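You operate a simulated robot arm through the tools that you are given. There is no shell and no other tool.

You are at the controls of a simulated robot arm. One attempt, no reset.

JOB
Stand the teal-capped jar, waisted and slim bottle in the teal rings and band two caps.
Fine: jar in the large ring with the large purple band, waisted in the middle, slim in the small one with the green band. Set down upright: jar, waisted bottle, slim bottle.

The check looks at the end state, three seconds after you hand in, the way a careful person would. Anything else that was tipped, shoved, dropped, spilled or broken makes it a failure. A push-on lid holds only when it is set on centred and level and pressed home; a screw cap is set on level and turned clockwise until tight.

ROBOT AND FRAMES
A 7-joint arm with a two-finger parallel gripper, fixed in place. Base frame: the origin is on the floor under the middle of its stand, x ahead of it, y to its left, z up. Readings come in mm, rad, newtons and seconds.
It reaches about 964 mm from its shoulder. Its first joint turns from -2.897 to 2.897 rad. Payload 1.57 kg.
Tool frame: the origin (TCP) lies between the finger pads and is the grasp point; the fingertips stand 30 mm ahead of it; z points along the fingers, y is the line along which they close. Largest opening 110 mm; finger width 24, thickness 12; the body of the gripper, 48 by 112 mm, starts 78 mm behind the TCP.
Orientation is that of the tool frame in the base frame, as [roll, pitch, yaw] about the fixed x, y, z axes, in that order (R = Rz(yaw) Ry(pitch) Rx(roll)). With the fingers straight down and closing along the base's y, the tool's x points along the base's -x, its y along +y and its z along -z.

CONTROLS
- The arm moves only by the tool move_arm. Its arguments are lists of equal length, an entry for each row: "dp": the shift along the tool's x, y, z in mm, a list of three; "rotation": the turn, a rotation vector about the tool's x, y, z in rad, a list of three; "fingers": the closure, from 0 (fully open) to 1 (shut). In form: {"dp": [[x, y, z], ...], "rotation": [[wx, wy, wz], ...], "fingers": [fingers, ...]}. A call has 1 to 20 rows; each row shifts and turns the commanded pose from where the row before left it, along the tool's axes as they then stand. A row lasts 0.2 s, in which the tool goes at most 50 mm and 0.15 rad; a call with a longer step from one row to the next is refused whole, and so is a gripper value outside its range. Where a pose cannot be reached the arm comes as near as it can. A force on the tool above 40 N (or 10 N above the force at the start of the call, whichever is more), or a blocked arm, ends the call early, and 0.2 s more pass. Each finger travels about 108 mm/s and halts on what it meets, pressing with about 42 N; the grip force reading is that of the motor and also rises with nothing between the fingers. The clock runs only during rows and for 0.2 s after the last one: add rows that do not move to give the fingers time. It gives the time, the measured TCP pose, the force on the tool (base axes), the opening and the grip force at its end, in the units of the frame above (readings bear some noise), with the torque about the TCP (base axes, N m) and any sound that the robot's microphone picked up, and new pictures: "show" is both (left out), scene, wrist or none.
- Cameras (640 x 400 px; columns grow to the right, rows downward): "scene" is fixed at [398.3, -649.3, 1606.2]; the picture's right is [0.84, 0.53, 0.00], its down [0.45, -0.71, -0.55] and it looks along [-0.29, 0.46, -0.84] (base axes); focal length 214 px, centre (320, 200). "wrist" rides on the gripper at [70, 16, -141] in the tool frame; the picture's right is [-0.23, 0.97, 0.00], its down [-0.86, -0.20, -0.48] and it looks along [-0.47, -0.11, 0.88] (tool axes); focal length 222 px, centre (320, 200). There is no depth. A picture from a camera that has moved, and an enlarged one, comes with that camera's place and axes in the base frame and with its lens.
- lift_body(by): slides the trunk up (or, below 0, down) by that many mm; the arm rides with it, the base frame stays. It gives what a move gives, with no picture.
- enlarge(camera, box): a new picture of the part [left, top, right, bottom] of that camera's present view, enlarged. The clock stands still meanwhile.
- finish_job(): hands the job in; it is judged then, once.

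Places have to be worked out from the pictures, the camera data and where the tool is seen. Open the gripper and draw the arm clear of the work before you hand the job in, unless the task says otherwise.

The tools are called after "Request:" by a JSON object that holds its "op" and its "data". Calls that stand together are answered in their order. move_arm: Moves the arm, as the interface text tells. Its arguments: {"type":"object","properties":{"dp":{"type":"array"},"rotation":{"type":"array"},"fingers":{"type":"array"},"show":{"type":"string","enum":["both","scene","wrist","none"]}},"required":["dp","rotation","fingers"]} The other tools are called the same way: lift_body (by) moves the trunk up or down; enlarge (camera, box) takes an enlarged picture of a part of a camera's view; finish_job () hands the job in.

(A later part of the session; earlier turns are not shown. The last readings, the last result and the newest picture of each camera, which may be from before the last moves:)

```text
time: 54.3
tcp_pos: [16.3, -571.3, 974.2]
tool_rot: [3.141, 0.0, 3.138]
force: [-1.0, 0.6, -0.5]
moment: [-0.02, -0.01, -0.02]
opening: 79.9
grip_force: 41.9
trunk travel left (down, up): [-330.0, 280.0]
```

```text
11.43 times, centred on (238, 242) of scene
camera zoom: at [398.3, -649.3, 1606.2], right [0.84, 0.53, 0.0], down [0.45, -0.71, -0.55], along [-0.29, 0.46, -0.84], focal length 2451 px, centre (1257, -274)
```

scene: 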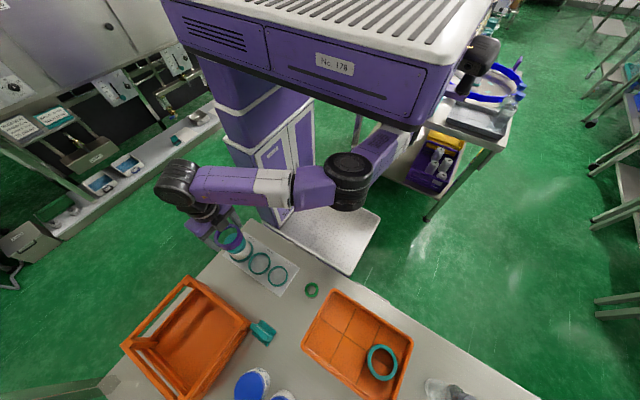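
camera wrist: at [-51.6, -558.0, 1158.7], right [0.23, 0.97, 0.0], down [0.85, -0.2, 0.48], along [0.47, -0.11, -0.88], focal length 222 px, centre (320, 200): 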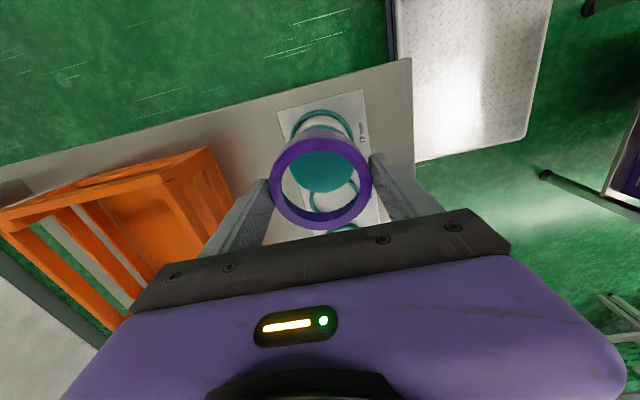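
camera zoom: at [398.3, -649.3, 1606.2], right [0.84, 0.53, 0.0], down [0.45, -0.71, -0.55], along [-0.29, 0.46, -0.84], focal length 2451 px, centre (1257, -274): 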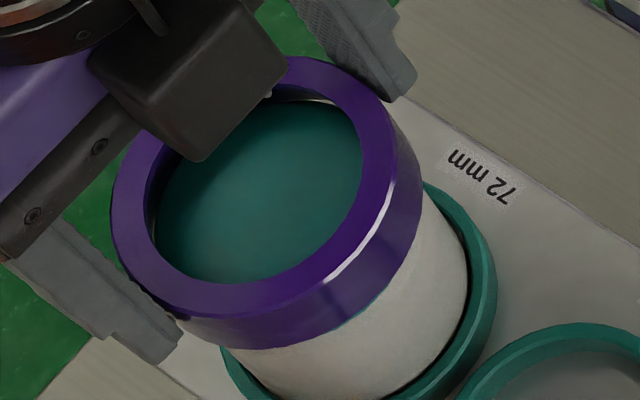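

The gaps have closed with no force, so the band is around the cap. I'll keep lowering toward the seat.

Request:
{"op": "move_arm", "data": {"dp": [[0, 0, 2], [0, 0, 2], [0, 0, 0], [0, 0, 0]], "rotation": [[0, 0, 0], [0, 0, 0], [0, 0, 0], [0, 0, 0]], "fingers": [1, 1, 1, 1], "show": "none"}}

Request:
{"op": "enlarge", "data": {"camera": "wrist", "box": [260, 120, 380, 235]}}

Request:
{"op": "enlarge", "data": {"camera": "scene", "box": [218, 224, 258, 259]}}

```text
time: 55.3
tcp_pos: [16.7, -572.2, 970.9]
tool_rot: [3.14, -0.002, 3.139]
force: [0.2, 0.2, -0.5]
moment: [-0.04, 0.01, 0.0]
opening: 80.1
grip_force: 41.9
trunk travel left (down, up): [-330.0, 280.0]
```

```text
3.48 times, centred on (320, 178) of wrist
camera zoom: at [-53.1, -555.6, 1112.2], right [0.23, 0.97, 0.0], down [0.85, -0.2, 0.48], along [0.47, -0.11, -0.88], focal length 773 px, centre (320, 278)
```

zoom: 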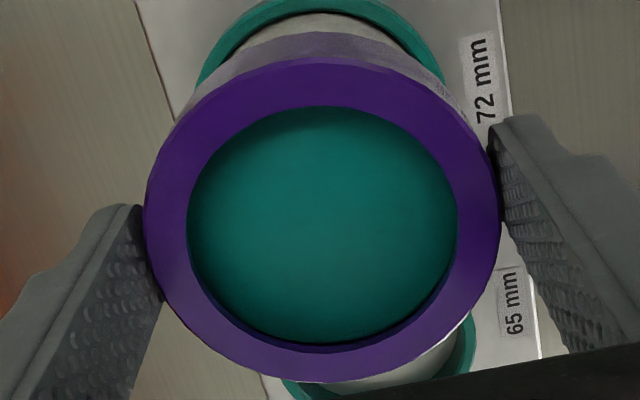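

```text
11.43 times, centred on (238, 242) of scene
camera zoom: at [398.3, -649.3, 1606.2], right [0.84, 0.53, 0.0], down [0.45, -0.71, -0.55], along [-0.29, 0.46, -0.84], focal length 2451 px, centre (1257, -274)
```

zoom: 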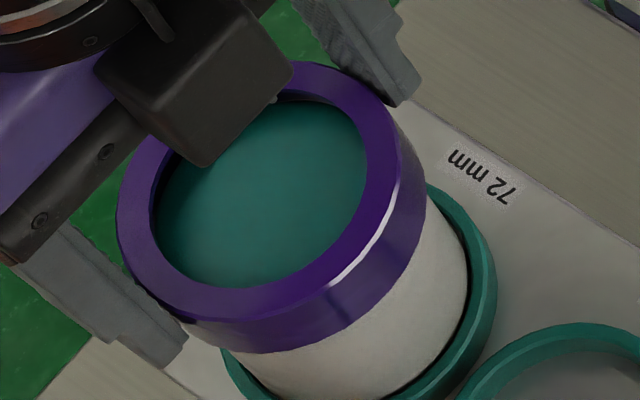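

The band keeps sliding down freely around the cap. I'll continue in small steps until the lip meets the cap top.

Request:
{"op": "move_arm", "data": {"dp": [[0, 0, 2], [0, 0, 1.5], [0, 0, 0], [0, 0, 0]], "rotation": [[0, 0, 0], [0, 0, 0], [0, 0, 0], [0, 0, 0]], "fingers": [1, 1, 1, 1], "show": "none"}}

Request:
{"op": "enlarge", "data": {"camera": "wrist", "box": [260, 120, 380, 235]}}

Request:
{"op": "enlarge", "data": {"camera": "scene", "box": [218, 224, 258, 259]}}

```text
time: 56.3
tcp_pos: [16.9, -571.9, 966.9]
tool_rot: [3.141, -0.001, 3.137]
force: [0.0, -0.2, 0.2]
moment: [-0.02, -0.04, -0.02]
opening: 80.0
grip_force: 41.8
trunk travel left (down, up): [-330.0, 280.0]
```

```text
3.48 times, centred on (320, 178) of wrist
camera zoom: at [-52.9, -556.0, 1108.6], right [0.23, 0.97, 0.0], down [0.85, -0.2, 0.48], along [0.47, -0.11, -0.88], focal length 773 px, centre (320, 278)
```

zoom: 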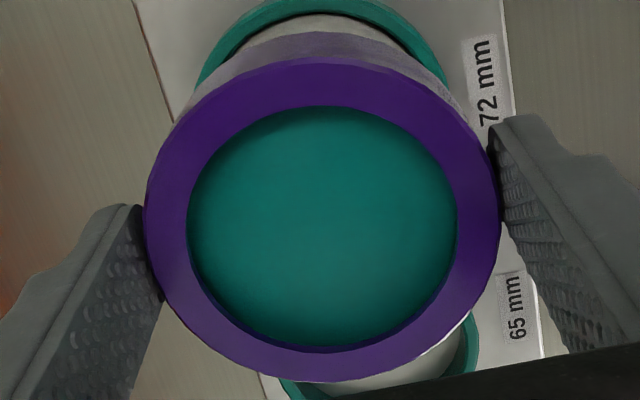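

```text
11.43 times, centred on (238, 242) of scene
camera zoom: at [398.3, -649.3, 1606.2], right [0.84, 0.53, 0.0], down [0.45, -0.71, -0.55], along [-0.29, 0.46, -0.84], focal length 2451 px, centre (1257, -274)
```

zoom: 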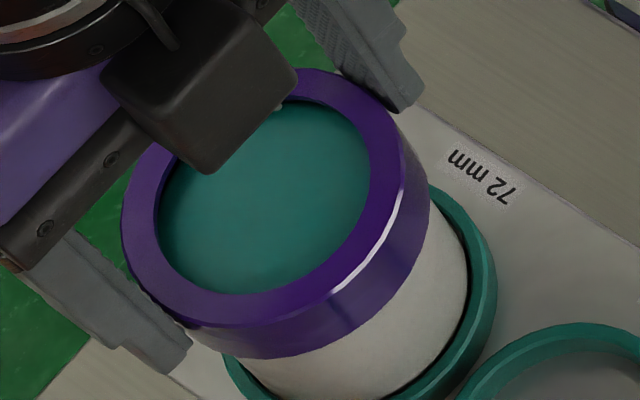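

Still no contact, and the cap is close under the lip. I'll lower 3 mm more.

Request:
{"op": "move_arm", "data": {"dp": [[0, 0, 1.5], [0, 0, 1.5], [0, 0, 0], [0, 0, 0]], "rotation": [[0, 0, 0], [0, 0, 0], [0, 0, 0], [0, 0, 0]], "fingers": [1, 1, 1, 1], "show": "none"}}

Request:
{"op": "enlarge", "data": {"camera": "wrist", "box": [260, 120, 380, 235]}}

```text
time: 57.3
tcp_pos: [16.9, -570.9, 964.2]
tool_rot: [-3.141, 0.0, 3.138]
force: [-0.1, -0.4, 0.7]
moment: [-0.02, 0.01, 0.05]
opening: 79.8
grip_force: 42.1
trunk travel left (down, up): [-330.0, 280.0]
```

```text
3.48 times, centred on (320, 178) of wrist
camera zoom: at [-52.9, -555.8, 1105.3], right [0.23, 0.97, 0.0], down [0.85, -0.2, 0.48], along [0.47, -0.11, -0.88], focal length 773 px, centre (320, 278)
```

zoom: 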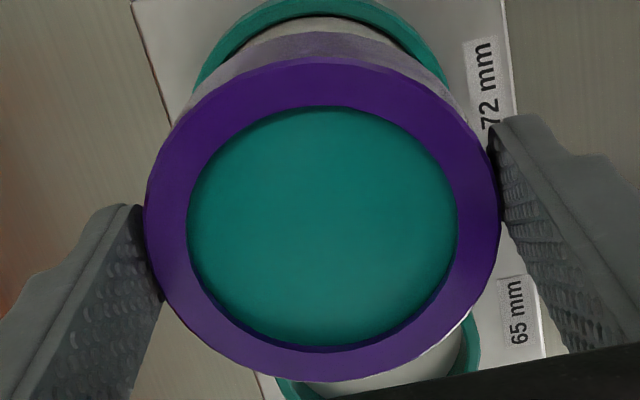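

Still free with no force; the lip is very near the cap. I'll lower another 3 mm.

Request:
{"op": "move_arm", "data": {"dp": [[0, 0, 1.5], [0, 0, 1.5], [0, 0, 0], [0, 0, 0]], "rotation": [[0, 0, 0], [0, 0, 0], [0, 0, 0], [0, 0, 0]], "fingers": [1, 1, 1, 1], "show": "none"}}

Request:
{"op": "enlarge", "data": {"camera": "wrist", "box": [260, 120, 380, 235]}}

Request:
{"op": "enlarge", "data": {"camera": "scene", "box": [218, 224, 258, 259]}}

```text
time: 58.3
tcp_pos: [16.7, -571.8, 962.5]
tool_rot: [-3.141, 0.001, 3.14]
force: [1.7, 0.1, 11.8]
moment: [0.2, -0.09, 0.0]
opening: 79.9
grip_force: 42.0
trunk travel left (down, up): [-330.0, 280.0]
```

```text
3.48 times, centred on (320, 178) of wrist
camera zoom: at [-52.9, -556.6, 1104.0], right [0.23, 0.97, 0.0], down [0.85, -0.2, 0.48], along [0.46, -0.11, -0.88], focal length 773 px, centre (320, 278)
```

zoom: 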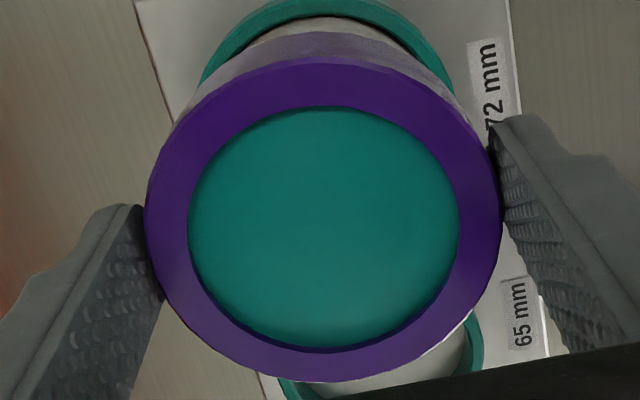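

```text
11.43 times, centred on (238, 242) of scene
camera zoom: at [398.3, -649.3, 1606.2], right [0.84, 0.53, 0.0], down [0.45, -0.71, -0.55], along [-0.29, 0.46, -0.84], focal length 2451 px, centre (1257, -274)
```

zoom: 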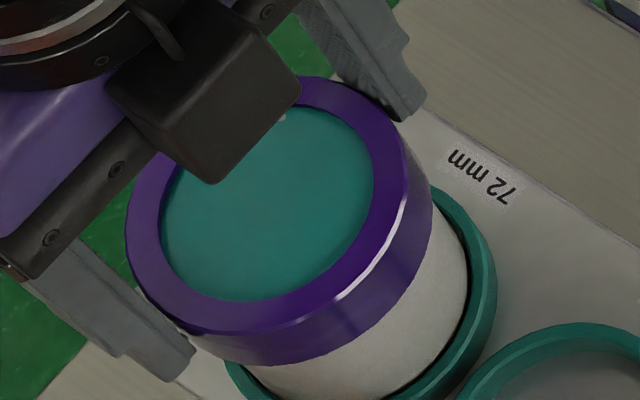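

Contact at 11.8 N and z = 962.5 is where I expected the lip to seat. I'll press a little further to make sure it's home.

Request:
{"op": "move_arm", "data": {"dp": [[0, 0, 1], [0, 0, 0.7], [0, 0, 0], [0, 0, 0]], "rotation": [[0, 0, 0], [0, 0, 0], [0, 0, 0], [0, 0, 0]], "fingers": [1, 1, 1, 1], "show": "none"}}

```text
time: 59.3
tcp_pos: [15.7, -570.5, 958.8]
tool_rot: [3.141, 0.0, 3.138]
force: [1.6, -3.4, 11.1]
moment: [0.03, -0.03, 0.0]
opening: 80.2
grip_force: 42.2
trunk travel left (down, up): [-330.0, 280.0]
```

Request:
{"op": "enlarge", "data": {"camera": "wrist", "box": [260, 120, 380, 235]}}

Request:
{"op": "enlarge", "data": {"camera": "scene", "box": [218, 224, 258, 259]}}

```text
3.48 times, centred on (320, 178) of wrist
camera zoom: at [-53.4, -555.8, 1100.9], right [0.23, 0.97, 0.0], down [0.85, -0.2, 0.48], along [0.47, -0.11, -0.88], focal length 773 px, centre (320, 278)
```

zoom: 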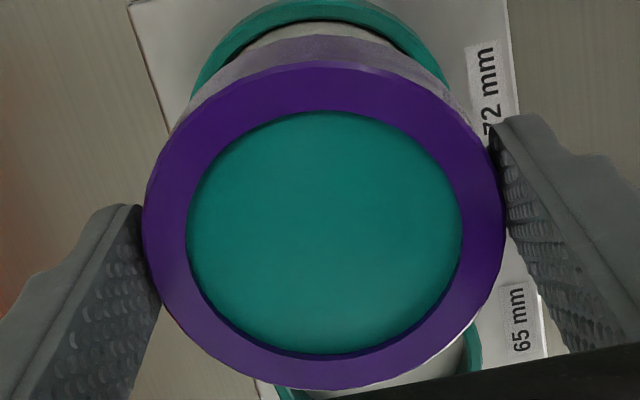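

```text
11.43 times, centred on (238, 242) of scene
camera zoom: at [398.3, -649.3, 1606.2], right [0.84, 0.53, 0.0], down [0.45, -0.71, -0.55], along [-0.29, 0.46, -0.84], focal length 2451 px, centre (1257, -274)
```

zoom: 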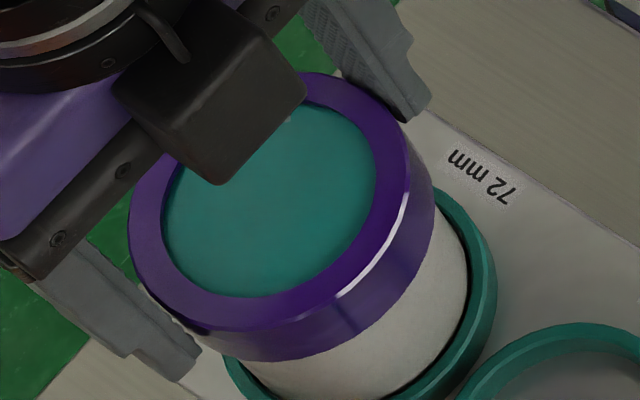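

The band stopped on the cap while the fingers slid slightly along it, so it's seated and level. I'll release and rise straight up.

Request:
{"op": "move_arm", "data": {"dp": [[0, 0, 0], [0, 0, 0], [0, 0, 0], [0, 0, -10], [0, 0, -30], [0, 0, -40], [0, 0, -40], [0, 0, 0]], "rotation": [[0, 0, 0], [0, 0, 0], [0, 0, 0], [0, 0, 0], [0, 0, 0], [0, 0, 0], [0, 0, 0], [0, 0, 0]], "fingers": [0.24, 0.18, 0.1, 0.1, 0.1, 0.1, 0.1, 0.1], "show": "both"}}

Request:
{"op": "enlarge", "data": {"camera": "wrist", "box": [260, 80, 400, 180]}}

Request:
{"op": "enlarge", "data": {"camera": "scene", "box": [218, 224, 258, 264]}}

```text
time: 61.1
tcp_pos: [16.1, -571.6, 1080.7]
tool_rot: [3.142, -0.002, 3.138]
force: [-0.2, 0.9, -0.5]
moment: [0.0, 0.04, 0.02]
opening: 99.1
grip_force: 0.1
trunk travel left (down, up): [-330.0, 280.0]
camera wrist: at [-53.3, -556.8, 1221.1], right [0.23, 0.97, 0.0], down [0.85, -0.2, 0.48], along [0.47, -0.11, -0.88], focal length 222 px, centre (320, 200)
```

scene: 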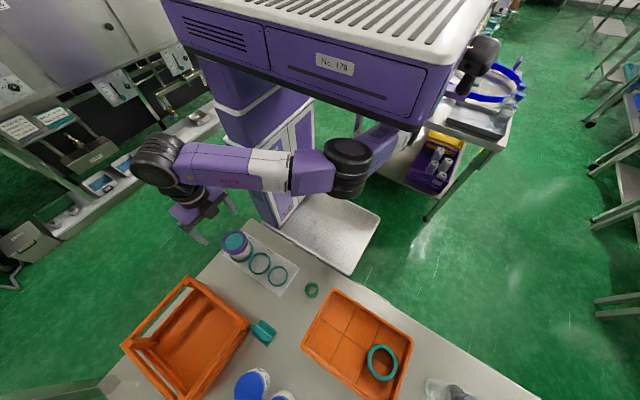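
wrist: 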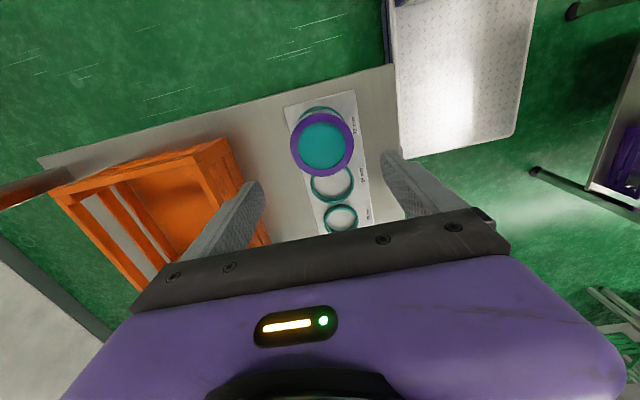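

```text
4.00 times, centred on (330, 130) of wrist
camera zoom: at [-53.3, -556.8, 1221.1], right [0.23, 0.97, 0.0], down [0.85, -0.2, 0.48], along [0.47, -0.11, -0.88], focal length 888 px, centre (280, 480)
```

zoom: 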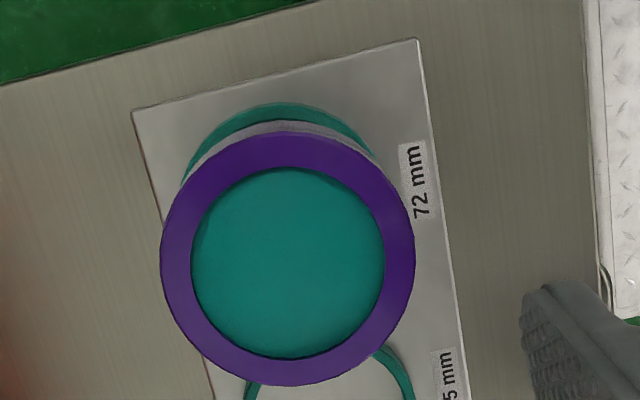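

```text
10.00 times, centred on (238, 244) of scene
camera zoom: at [398.3, -649.3, 1606.2], right [0.84, 0.53, 0.0], down [0.45, -0.71, -0.55], along [-0.29, 0.46, -0.84], focal length 2145 px, centre (1140, -240)
```

zoom: 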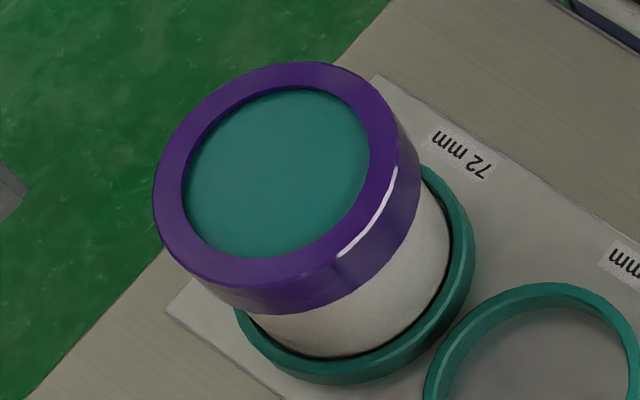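

The jar stands in ring 1 with the purple band level and seated. Next is the waisted bottle: I'll turn the wrist back to face -y and travel toward the bottles at a safe height.

Request:
{"op": "move_arm", "data": {"dp": [[0, 0, 0], [0, 0, 0], [0, 0, 0], [0, 0, 0], [0, 0, 0], [0, 0, 0], [0, 0, 0], [0, 0, 0], [0, 0, 0], [0, 0, 0], [0, 0, 0], [-6, -44, -3], [-6, -44, -3], [-6, -44, -3], [-6, -44, -3], [-6, -44, -3], [-6, -44, -3], [-6, -44, -3], [-6, -44, -3], [-6, -44, -3]], "rotation": [[0, 0, -0.1428], [0, 0, -0.1428], [0, 0, -0.1428], [0, 0, -0.1428], [0, 0, -0.1428], [0, 0, -0.1428], [0, 0, -0.1428], [0, 0, -0.1428], [0, 0, -0.1428], [0, 0, -0.1428], [0, 0, -0.1428], [0, 0, 0], [0, 0, 0], [0, 0, 0], [0, 0, 0], [0, 0, 0], [0, 0, 0], [0, 0, 0], [0, 0, 0], [0, 0, 0]], "fingers": [0.3, 0.3, 0.3, 0.3, 0.3, 0.3, 0.3, 0.3, 0.3, 0.3, 0.3, 0.3, 0.3, 0.3, 0.3, 0.3, 0.3, 0.3, 0.3, 0.3], "show": "none"}}

Request:
{"op": "move_arm", "data": {"dp": [[-6, -44, -3], [-6, -44, -3], [-6, -44, -3], [-6, -44, -3], [0, 0, 0], [0, 0, 0], [0, 0, 0], [0, 0, 0], [0, 0, 0], [0, 0, 0]], "rotation": [[0, 0, 0], [0, 0, 0], [0, 0, 0], [0, 0, 0], [0, 0.15, 0], [0, 0.15, 0], [0, 0.15, 0], [0, 0.15, 0], [0, 0.15, 0], [0, 0, 0]], "fingers": [0.3, 0.3, 0.3, 0.3, 0.3, 0.3, 0.3, 0.3, 0.3, 0.3], "show": "both"}}

```text
time: 65.3
tcp_pos: [412.3, -519.4, 1108.6]
tool_rot: [-3.141, 0.0, -1.575]
force: [-1.1, 1.0, -0.4]
moment: [0.0, -0.04, -0.02]
opening: 76.8
grip_force: 0.0
trunk travel left (down, up): [-330.0, 280.0]
```

```text
time: 67.5
tcp_pos: [589.1, -495.5, 1119.6]
tool_rot: [-3.141, -0.752, -1.574]
force: [-0.4, -0.4, 0.5]
moment: [0.01, -0.01, 0.03]
opening: 76.8
grip_force: 0.1
trunk travel left (down, up): [-330.0, 280.0]
camera wrist: at [572.7, -450.5, 1269.8], right [-0.97, 0.17, -0.16], down [0.2, 0.95, -0.23], along [0.11, -0.26, -0.96], focal length 222 px, centre (320, 200)
```

scene: 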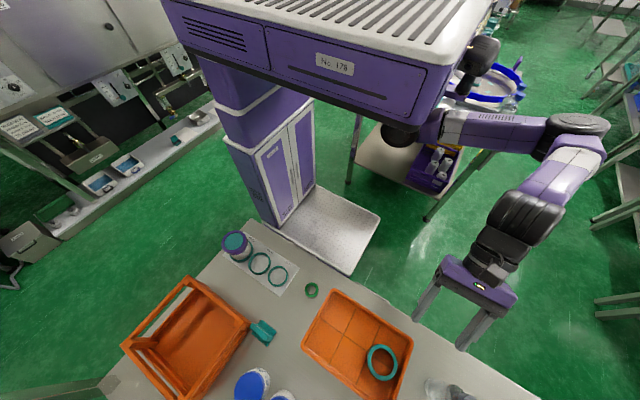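
wrist: 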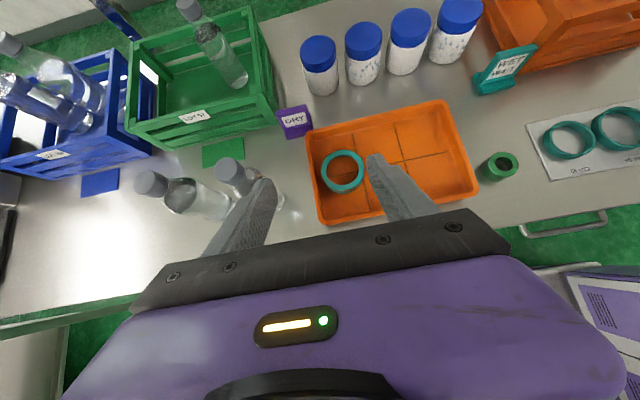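

The bottles are visible in perspective on the left, so I'll zoom in on their profiles.

Request:
{"op": "enlarge", "data": {"camera": "wrist", "box": [120, 140, 300, 240]}}

Request:
{"op": "enlarge", "data": {"camera": "scene", "box": [400, 360, 500, 400]}}

```text
3.56 times, centred on (210, 190) of wrist
camera zoom: at [572.7, -450.5, 1269.8], right [-0.97, 0.17, -0.16], down [0.2, 0.95, -0.23], along [0.11, -0.26, -0.96], focal length 790 px, centre (711, 236)
```

zoom: 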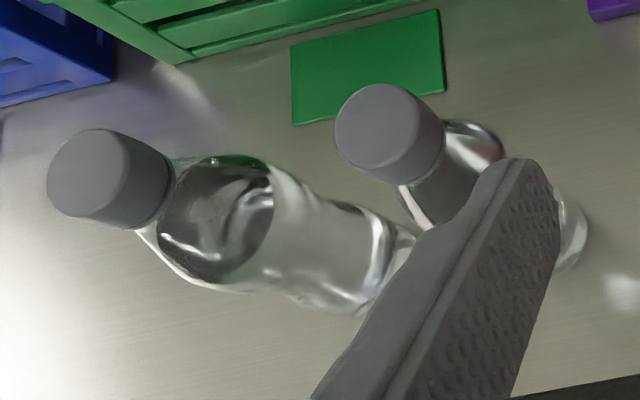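

```text
6.40 times, centred on (450, 380) of scene
camera zoom: at [398.3, -649.3, 1606.2], right [0.84, 0.53, 0.0], down [0.45, -0.71, -0.55], along [-0.29, 0.46, -0.84], focal length 1373 px, centre (-512, -952)
```

zoom: 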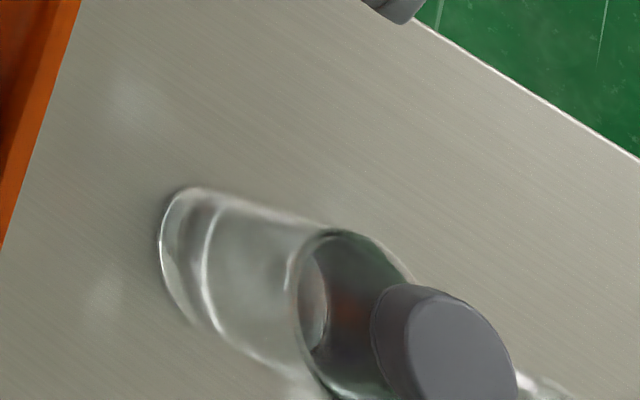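

The waisted cap is about 34 mm wide and 19 mm tall, with its top near z ≈ 1042 and a wide shoulder below. A small tilt with the cap near the fingertips will work best, so I'll go to about 0.35 rad and hover above it.

Request:
{"op": "move_arm", "data": {"dp": [[0, 0, 0], [0, 0, 0], [0, 0, 0], [10, -36.7, 1.9], [10, -36.7, 1.9], [10, -36.7, 1.9], [10, -36.7, 1.9], [10, -36.7, 1.9], [10, -36.7, 1.9], [0, 0, 0]], "rotation": [[0, -0.14, 0], [0, -0.14, 0], [0, -0.12, 0], [0, 0, 0], [0, 0, 0], [0, 0, 0], [0, 0, 0], [0, 0, 0], [0, 0, 0], [0, 0, 0]], "fingers": [0.4, 0.4, 0.4, 0.4, 0.4, 0.4, 0.4, 0.4, 0.4, 0.4], "show": "both"}}

Request:
{"op": "enlarge", "data": {"camera": "wrist", "box": [240, 110, 400, 235]}}

```text
time: 69.7
tcp_pos: [810.0, -557.1, 1128.3]
tool_rot: [-3.141, -0.349, -1.577]
force: [0.6, -0.3, 0.2]
moment: [0.02, -0.02, 0.03]
opening: 65.9
grip_force: 0.2
trunk travel left (down, up): [-330.0, 280.0]
camera wrist: at [793.0, -574.1, 1285.1], right [-0.97, 0.22, -0.08], down [0.2, 0.97, 0.16], along [0.11, 0.14, -0.98], focal length 222 px, centre (320, 200)
```

scene: 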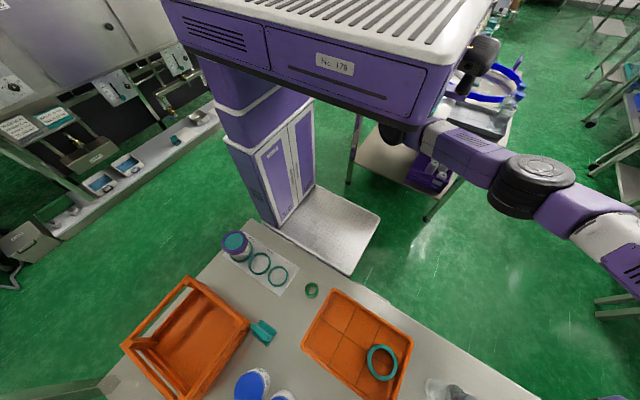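
wrist: 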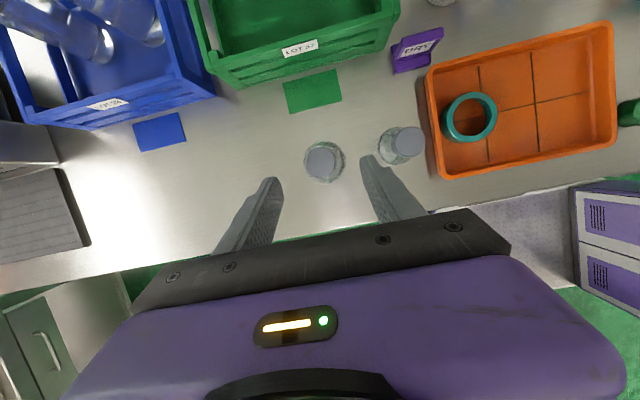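

```text
3.20 times, centred on (320, 172) of wrist
camera zoom: at [793.0, -574.1, 1285.1], right [-0.97, 0.22, -0.08], down [0.2, 0.97, 0.16], along [0.11, 0.14, -0.98], focal length 711 px, centre (320, 288)
```

zoom: 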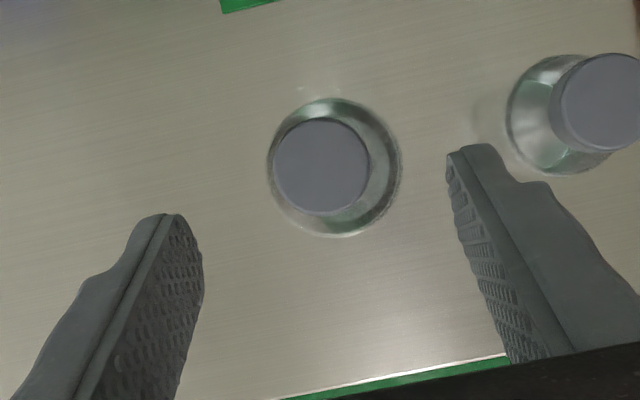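

From this near-vertical view the waisted cap is centred at (810.7,-580.4), about 32.5 mm across with its top at about 1041. I'll shift over and descend so the cap sits between the last 20 mm of the fingers.

Request:
{"op": "move_arm", "data": {"dp": [[15, -1, 5.5], [-8.6, 0, 23.7], [-8.6, 0, 23.7], [-8.6, 0, 23.7], [0, 0, 0], [0, 0, 0]], "rotation": [[0, 0, 0], [0, 0, 0], [0, 0, 0], [0, 0, 0], [0, 0, 0], [0, 0, 0]], "fingers": [0.4, 0.4, 0.4, 0.4, 0.4, 0.4], "show": "wrist"}}

Request:
{"op": "enlarge", "data": {"camera": "wrist", "box": [240, 110, 400, 235]}}

```text
time: 71.1
tcp_pos: [804.8, -571.5, 1050.0]
tool_rot: [3.141, -0.352, -1.572]
force: [0.1, 0.4, 0.4]
moment: [0.02, 0.04, 0.0]
opening: 65.8
grip_force: 0.1
out of reach, approached as far as the arm can: row 1
trunk travel left (down, up): [-330.0, 280.0]
camera wrist: at [789.6, -588.8, 1206.6], right [-0.97, 0.22, -0.08], down [0.2, 0.97, 0.16], along [0.11, 0.14, -0.98], focal length 222 px, centre (320, 200)
```

wrist: 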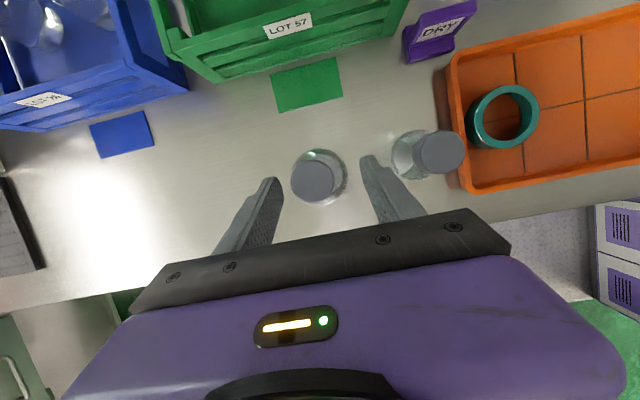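

```text
3.20 times, centred on (320, 172) of wrist
camera zoom: at [789.6, -588.8, 1206.6], right [-0.97, 0.22, -0.08], down [0.2, 0.97, 0.16], along [0.11, 0.14, -0.98], focal length 711 px, centre (320, 288)
```

zoom: 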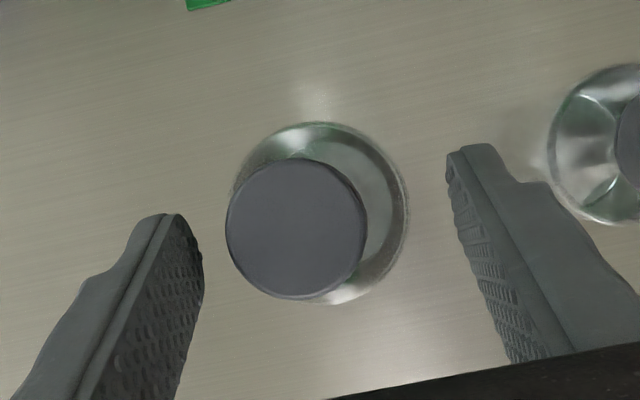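

The bottle is about 4 mm toward +x of the grip centre because the first shift hit the reach limit. I'll correct by tool (+2.5,-4.2,-1) and check again.

Request:
{"op": "move_arm", "data": {"dp": [[2.5, -4.2, -1], [0, 0, 0], [0, 0, 0]], "rotation": [[0, 0, 0], [0, 0, 0], [0, 0, 0]], "fingers": [0.4, 0.4, 0.4], "show": "none"}}

Request:
{"op": "enlarge", "data": {"camera": "wrist", "box": [240, 110, 400, 235]}}

```text
time: 71.9
tcp_pos: [809.0, -571.9, 1052.6]
tool_rot: [3.142, -0.35, -1.574]
force: [0.1, -0.1, 0.9]
moment: [0.01, 0.01, -0.01]
opening: 66.0
grip_force: 0.0
trunk travel left (down, up): [-330.0, 280.0]
```

```text
3.20 times, centred on (320, 172) of wrist
camera zoom: at [793.6, -590.0, 1208.3], right [-0.97, 0.22, -0.08], down [0.2, 0.97, 0.16], along [0.11, 0.14, -0.98], focal length 711 px, centre (320, 288)
```

zoom: 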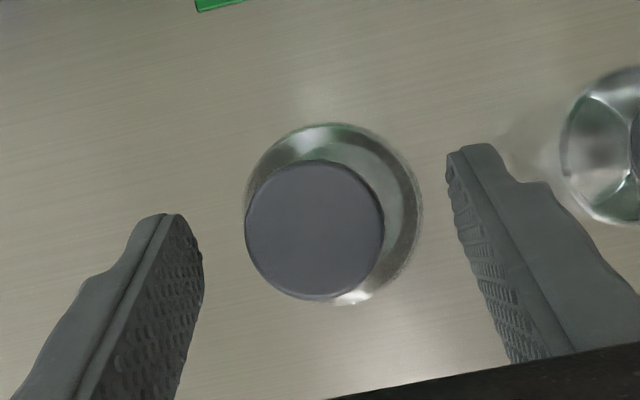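

The cap is now centred between the fingers, so I'll close.

Request:
{"op": "move_arm", "data": {"dp": [[0, 0, 0], [0, 0, 0], [0, 0, 0], [0, 0, 0], [0, 0, 0]], "rotation": [[0, 0, 0], [0, 0, 0], [0, 0, 0], [0, 0, 0], [0, 0, 0]], "fingers": [0.55, 0.65, 1, 1, 1], "show": "none"}}

Request:
{"op": "enlarge", "data": {"camera": "wrist", "box": [240, 110, 400, 235]}}

```text
time: 73.1
tcp_pos: [810.3, -572.4, 1051.3]
tool_rot: [3.14, -0.349, -1.574]
force: [0.1, -0.8, 1.3]
moment: [-0.08, -0.19, -0.02]
opening: 31.8
grip_force: 40.4
trunk travel left (down, up): [-330.0, 280.0]
```

```text
3.20 times, centred on (320, 172) of wrist
camera zoom: at [793.7, -590.0, 1208.3], right [-0.97, 0.22, -0.08], down [0.2, 0.97, 0.16], along [0.11, 0.14, -0.98], focal length 711 px, centre (320, 288)
```

zoom: 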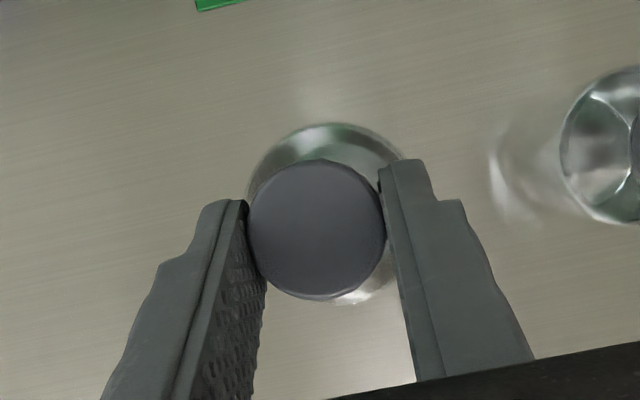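

Gripped at 31.8 mm. I'll lift, draw inward past the slim bottle at height, and then go sideways.

Request:
{"op": "move_arm", "data": {"dp": [[4.3, 0, -11.7], [4.3, 0, -11.8], [-21.2, 0, -34.3], [-21.2, 0, -34.3], [-21.2, 0, -34.3], [0, 0, 0]], "rotation": [[0, 0, 0], [0, 0, 0], [0, 0, 0], [0, 0, 0], [0, 0, 0], [0, 0, 0]], "fingers": [1, 1, 1, 1, 1, 1], "show": "both"}}

```text
time: 74.5
tcp_pos: [808.4, -478.6, 1152.3]
tool_rot: [3.14, -0.35, -1.574]
force: [0.0, 0.1, -3.5]
moment: [0.02, -0.02, -0.01]
opening: 32.3
grip_force: 40.5
trunk travel left (down, up): [-330.0, 280.0]
camera wrist: at [793.1, -496.2, 1310.0], right [-0.97, 0.22, -0.08], down [0.2, 0.97, 0.16], along [0.11, 0.14, -0.98], focal length 222 px, centre (320, 200)
```

scene: 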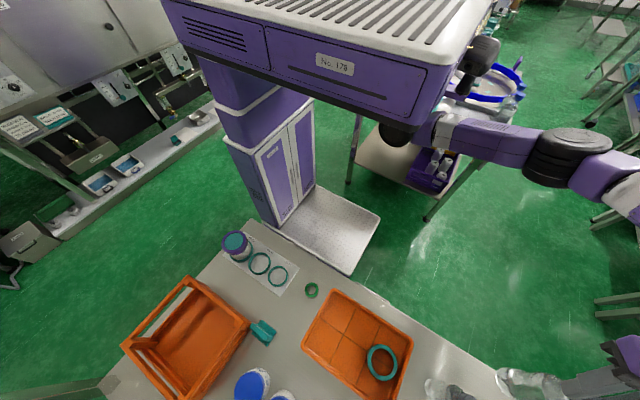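
wrist: 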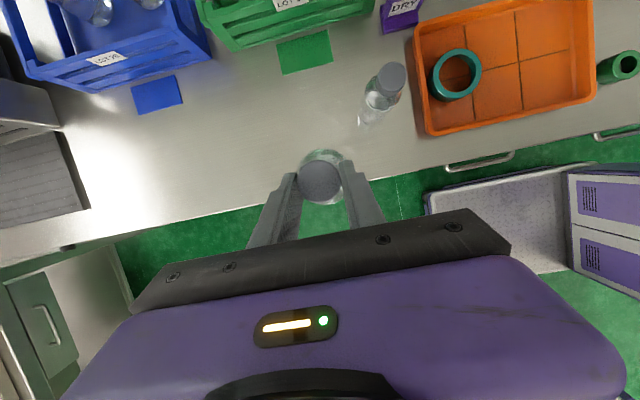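

The bottle hangs freely, about 3.5 N. I'll carry it toward ring 2 with its base kept above z ≈ 950.

Request:
{"op": "move_arm", "data": {"dp": [[0, 43, 0], [0, 43, 0], [0, 43, 0], [0, 43, 0], [0, 43, 0], [0, 43, 0], [0, 43, 0], [0, 43, 0], [0, 43, 0], [8.5, 37.5, 4.5], [8.5, 37.5, 4.5], [8.5, 37.5, 4.5], [8.5, 37.5, 4.5], [8.5, 37.5, 4.5], [8.5, 37.5, 4.5], [8.5, 37.5, 4.5], [8.5, 37.5, 4.5], [0, 0, 0], [0, 0, 0]], "rotation": [[0, 0, 0], [0, 0, 0], [0, 0, 0], [0, 0, 0], [0, 0, 0], [0, 0, 0], [0, 0, 0], [0, 0, 0], [0, 0, 0], [0, 0, 0], [0, 0, 0], [0, 0, 0], [0, 0, 0], [0, 0, 0], [0, 0, 0], [0, 0, 0], [0, 0, 0], [0, 0, 0], [0, 0, 0]], "fingers": [1, 1, 1, 1, 1, 1, 1, 1, 1, 1, 1, 1, 1, 1, 1, 1, 1, 1, 1], "show": "both"}}

Request:
{"op": "enlarge", "data": {"camera": "scene", "box": [210, 200, 310, 280]}}

```text
time: 78.1
tcp_pos: [234.7, -573.9, 1128.3]
tool_rot: [3.113, -0.314, -1.37]
force: [-1.0, 0.6, -3.7]
moment: [-0.01, 0.03, -0.01]
opening: 32.1
grip_force: 39.9
trunk travel left (down, up): [-330.0, 280.0]
stopped in row 18: the arm was blocked; the commanded pose is now the measured one
camera wrist: at [227.3, -599.5, 1283.9], right [-1.0, 0.03, -0.04], down [0.02, 0.98, 0.19], along [0.05, 0.19, -0.98], focal length 222 px, centre (320, 200)
```

scene: 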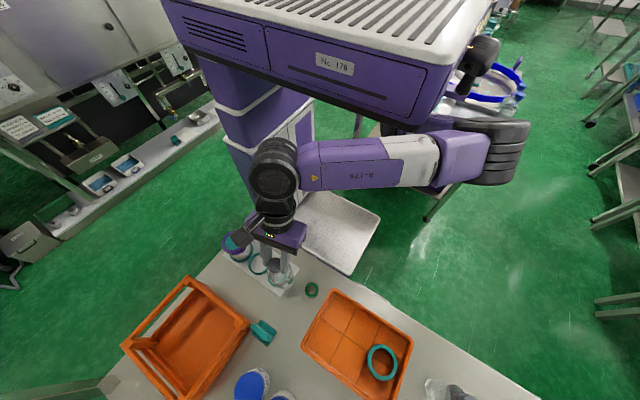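
wrist: 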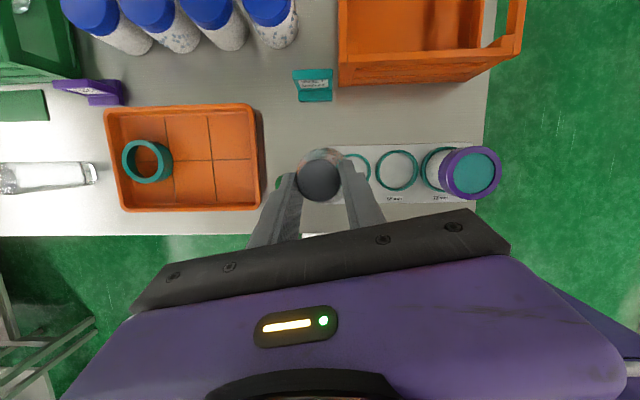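

```text
5.00 times, centred on (260, 240) of scene
camera zoom: at [398.3, -649.3, 1606.2], right [0.84, 0.53, 0.0], down [0.45, -0.71, -0.55], along [-0.29, 0.46, -0.84], focal length 1072 px, centre (620, 0)
```

zoom: 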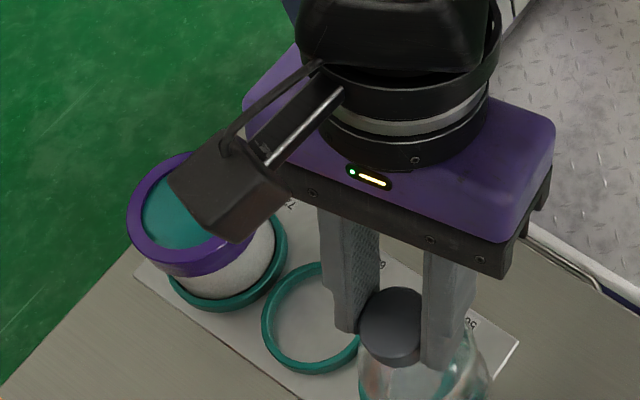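

The arm got blocked at x ≈ 235, probably the elbow against the trunk, and the tool orientation slipped a little. I'll back off toward +x, lower slightly and restore the orientation.

Request:
{"op": "move_arm", "data": {"dp": [[-1.8, -14.7, 10], [-1.8, -14.7, 10], [0, 0, 0]], "rotation": [[0.0143, 0.018, 0], [0.0143, 0.018, 0], [0, 0, 0]], "fingers": [1, 1, 1], "show": "both"}}

```text
time: 78.9
tcp_pos: [262.6, -572.7, 1109.0]
tool_rot: [3.141, -0.352, -1.368]
force: [0.5, 0.4, -3.4]
moment: [0.0, 0.0, -0.02]
opening: 32.2
grip_force: 40.4
trunk travel left (down, up): [-330.0, 280.0]
camera wrist: at [251.6, -592.8, 1265.9], right [-1.0, 0.01, -0.08], down [0.0, 0.99, 0.15], along [0.08, 0.15, -0.98], focal length 222 px, centre (320, 200)
```

scene: 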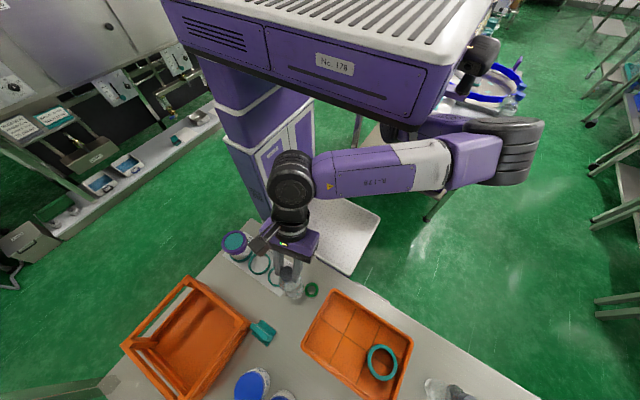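
wrist: 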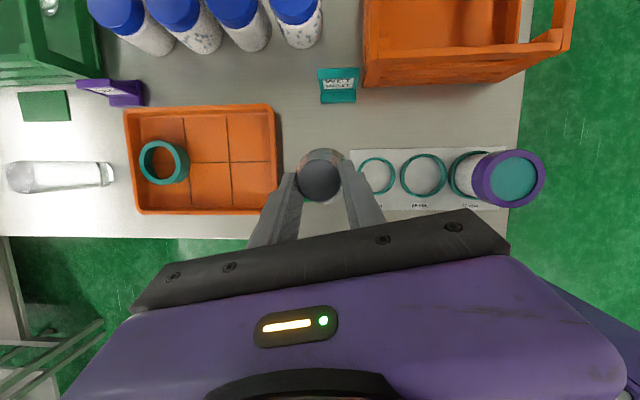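

The orientation is restored. I'll raise the trunk so the arm works lower relative to the shoulder, which should keep the elbow away from the trunk box.

Request:
{"op": "lift_body", "data": {"by": 110}}

```text
time: 80.3
tcp_pos: [264.8, -573.1, 1218.9]
tool_rot: [-3.141, -0.35, -1.368]
force: [0.0, -0.3, -4.6]
moment: [0.04, 0.0, 0.02]
opening: 32.0
grip_force: 40.2
trunk travel left (down, up): [-440.0, 170.0]
```

Now I'll lower the arm 115 mm relative to the trunk before continuing sideways.

Request:
{"op": "move_arm", "data": {"dp": [[-13.1, 0, 36], [-13.1, 0, 36], [-13.1, 0, 36], [0, 0, 0]], "rotation": [[0, 0, 0], [0, 0, 0], [0, 0, 0], [0, 0, 0]], "fingers": [1, 1, 1, 1], "show": "scene"}}

```text
time: 81.3
tcp_pos: [263.8, -574.0, 1106.2]
tool_rot: [3.141, -0.353, -1.367]
force: [-0.4, -0.2, -3.2]
moment: [0.07, -0.02, -0.01]
opening: 32.5
grip_force: 40.7
trunk travel left (down, up): [-440.0, 170.0]
```

scene: 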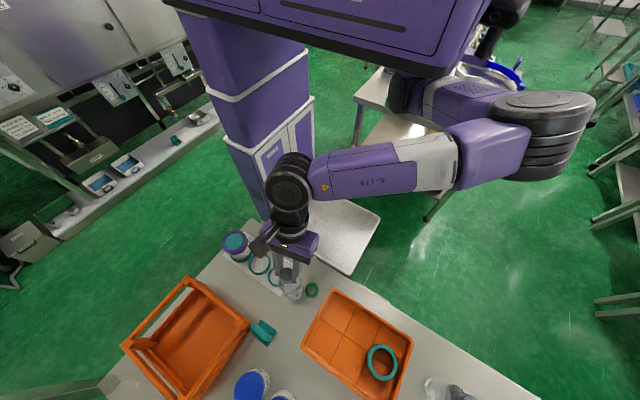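

I'll continue toward ring 2 in two stages, checking for any blocking.

Request:
{"op": "move_arm", "data": {"dp": [[-7.5, 31.3, -2.7], [-7.5, 31.3, -2.7], [-7.5, 31.3, -2.7], [0, 0, 0]], "rotation": [[0, 0, 0], [0, 0, 0], [0, 0, 0], [0, 0, 0]], "fingers": [1, 1, 1, 1], "show": "scene"}}

```text
time: 82.3
tcp_pos: [167.7, -568.1, 1104.2]
tool_rot: [-3.141, -0.351, -1.367]
force: [0.0, -0.1, -2.6]
moment: [0.05, 0.05, 0.0]
opening: 32.0
grip_force: 40.1
trunk travel left (down, up): [-440.0, 170.0]
```

scene: 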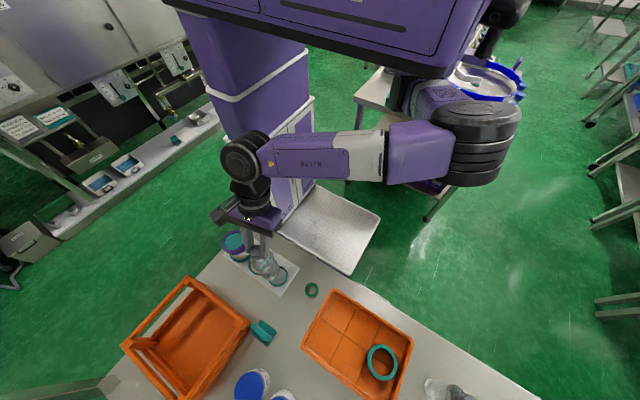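

No blocking this time. I'll continue to hover over ring 2.

Request:
{"op": "move_arm", "data": {"dp": [[-7.1, 31.3, -2.6], [-7.1, 31.3, -2.6], [0, 0, 0], [0, 0, 0]], "rotation": [[0, 0, 0], [0, 0, 0], [0, 0, 0], [0, 0, 0]], "fingers": [1, 1, 1, 1], "show": "both"}}

Request:
{"op": "enlarge", "data": {"camera": "scene", "box": [220, 225, 290, 285]}}

Request:
{"op": "enlarge", "data": {"camera": "wrist", "box": [240, 110, 400, 235]}}

```text
time: 83.3
tcp_pos: [102.9, -565.5, 1105.3]
tool_rot: [-3.141, -0.353, -1.37]
force: [-0.4, 0.7, -4.2]
moment: [0.03, -0.02, -0.01]
opening: 31.9
grip_force: 40.0
trunk travel left (down, up): [-440.0, 170.0]
camera wrist: at [91.2, -586.6, 1262.0], right [-1.0, 0.01, -0.08], down [0.0, 0.99, 0.15], along [0.08, 0.15, -0.98], focal length 222 px, centre (320, 200)
```

scene: 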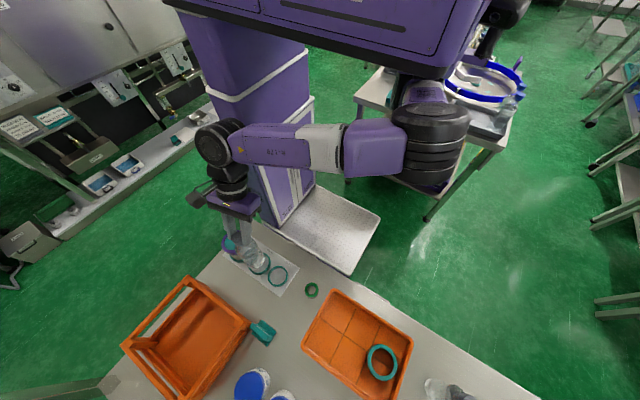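
wrist: 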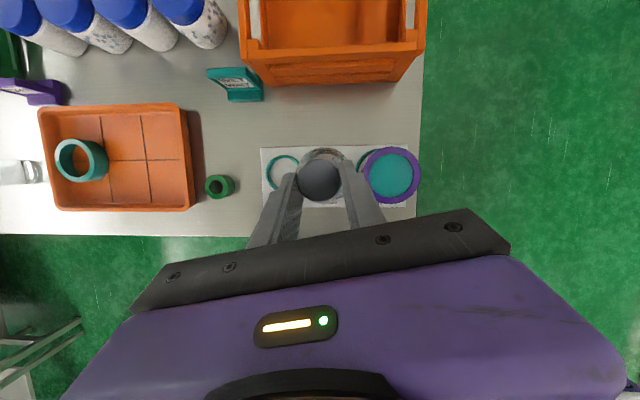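

```text
6.67 times, centred on (255, 255) of scene
camera zoom: at [398.3, -649.3, 1606.2], right [0.84, 0.53, 0.0], down [0.45, -0.71, -0.55], along [-0.29, 0.46, -0.84], focal length 1430 px, centre (753, -167)
```

zoom: 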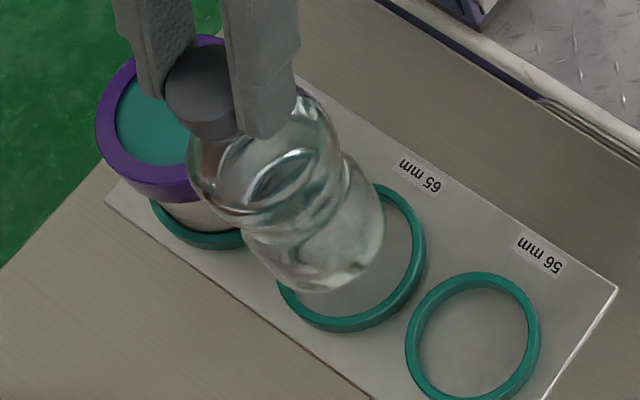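

```text
3.20 times, centred on (320, 172) of wrist
camera zoom: at [91.2, -586.6, 1262.0], right [-1.0, 0.01, -0.08], down [0.0, 0.99, 0.15], along [0.08, 0.15, -0.98], focal length 711 px, centre (320, 288)
```

zoom: 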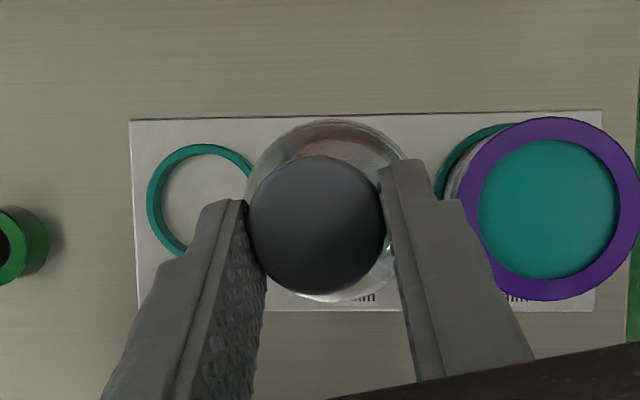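

The bottle is over ring 2 with its base near z = 914. I'll lower 28 mm and examine the alignment closely.

Request:
{"op": "move_arm", "data": {"dp": [[-4.8, 0, 13.1], [-4.8, 0, 13.1], [0, 0, 0], [0, 0, 0]], "rotation": [[0, 0, 0], [0, 0, 0], [0, 0, 0], [0, 0, 0]], "fingers": [1, 1, 1, 1], "show": "none"}}

Request:
{"op": "enlarge", "data": {"camera": "scene", "box": [238, 245, 278, 280]}}

Request:
{"op": "enlarge", "data": {"camera": "wrist", "box": [260, 120, 390, 210]}}

```text
time: 84.3
tcp_pos: [104.7, -567.5, 1076.9]
tool_rot: [-3.141, -0.352, -1.368]
force: [0.0, -0.4, -3.5]
moment: [0.03, -0.02, -0.02]
opening: 32.3
grip_force: 40.8
trunk travel left (down, up): [-440.0, 170.0]
```

```text
11.43 times, centred on (258, 262) of scene
camera zoom: at [398.3, -649.3, 1606.2], right [0.84, 0.53, 0.0], down [0.45, -0.71, -0.55], along [-0.29, 0.46, -0.84], focal length 2451 px, centre (1029, -514)
```

zoom: 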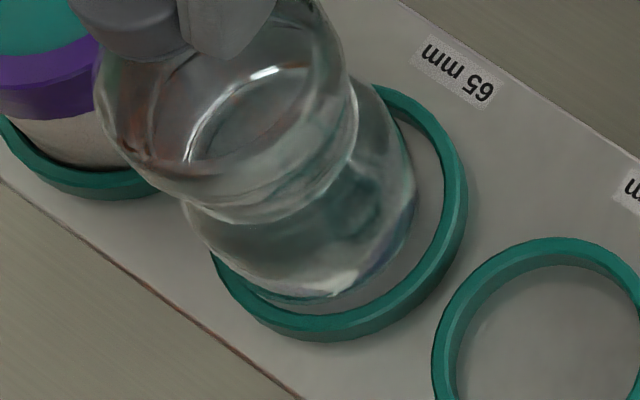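

```text
4.44 times, centred on (325, 165) of wrist
camera zoom: at [91.7, -587.0, 1233.6], right [-1.0, 0.01, -0.08], down [0.0, 0.99, 0.15], along [0.08, 0.15, -0.98], focal length 987 px, centre (298, 356)
```

zoom: 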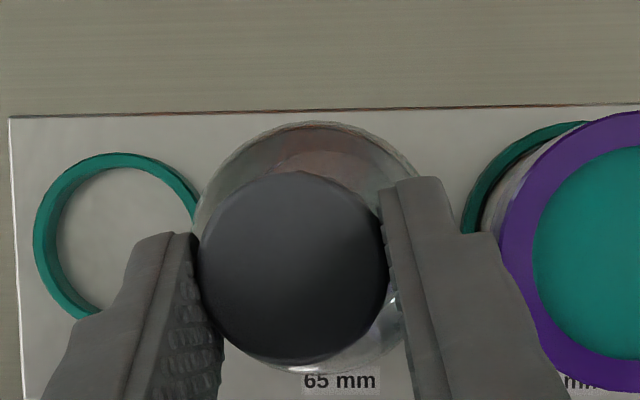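

The base looks shifted toward -y, and slightly -x, relative to ring 2. I'll shift by (+1.5,+3.0) and look again.

Request:
{"op": "move_arm", "data": {"dp": [[-2.48, -2.07, -0.9], [0, 0, 0], [0, 0, 0]], "rotation": [[0, 0, 0], [0, 0, 0], [0, 0, 0]], "fingers": [1, 1, 1], "show": "none"}}

Request:
{"op": "enlarge", "data": {"camera": "scene", "box": [242, 249, 278, 276]}}

```text
time: 85.2
tcp_pos: [105.8, -563.3, 1077.0]
tool_rot: [-3.141, -0.353, -1.369]
force: [0.5, -0.4, -3.4]
moment: [0.03, 0.06, -0.01]
opening: 32.4
grip_force: 40.8
trunk travel left (down, up): [-440.0, 170.0]
```

```text
14.81 times, centred on (260, 262) of scene
camera zoom: at [398.3, -649.3, 1606.2], right [0.84, 0.53, 0.0], down [0.45, -0.71, -0.55], along [-0.29, 0.46, -0.84], focal length 3177 px, centre (1209, -726)
```

zoom: 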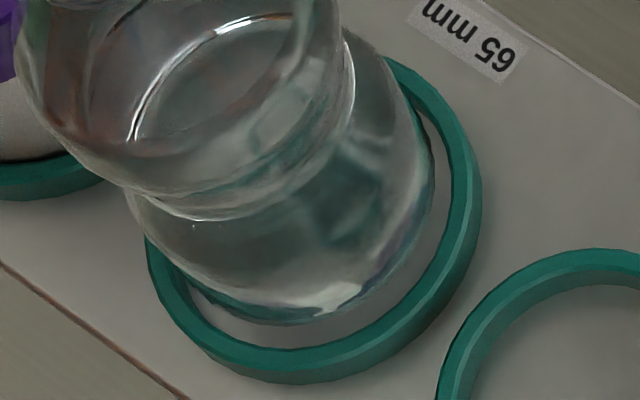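

Now the base is within about 1 mm of ring 2's centre, slightly toward +y. I'll correct -1 mm in y and lower 8 mm.

Request:
{"op": "move_arm", "data": {"dp": [[-0.9, 0, 3.95], [-0.9, 0, 3.95], [0, 0, 0], [0, 0, 0]], "rotation": [[0, 0, 0], [0, 0, 0], [0, 0, 0], [0, 0, 0]], "fingers": [1, 1, 1, 1], "show": "none"}}

Request:
{"op": "enlarge", "data": {"camera": "scene", "box": [242, 249, 278, 276]}}

```text
time: 86.2
tcp_pos: [105.0, -563.2, 1067.8]
tool_rot: [-3.14, -0.354, -1.368]
force: [0.0, 0.0, -3.4]
moment: [0.04, 0.0, 0.01]
opening: 32.5
grip_force: 40.8
trunk travel left (down, up): [-440.0, 170.0]
```

```text
14.81 times, centred on (260, 262) of scene
camera zoom: at [398.3, -649.3, 1606.2], right [0.84, 0.53, 0.0], down [0.45, -0.71, -0.55], along [-0.29, 0.46, -0.84], focal length 3177 px, centre (1209, -726)
```

zoom: 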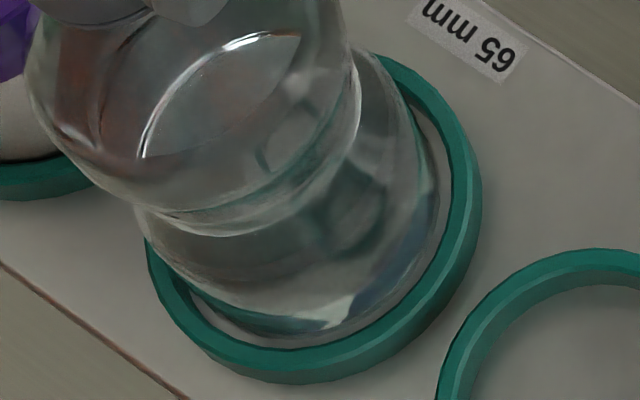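

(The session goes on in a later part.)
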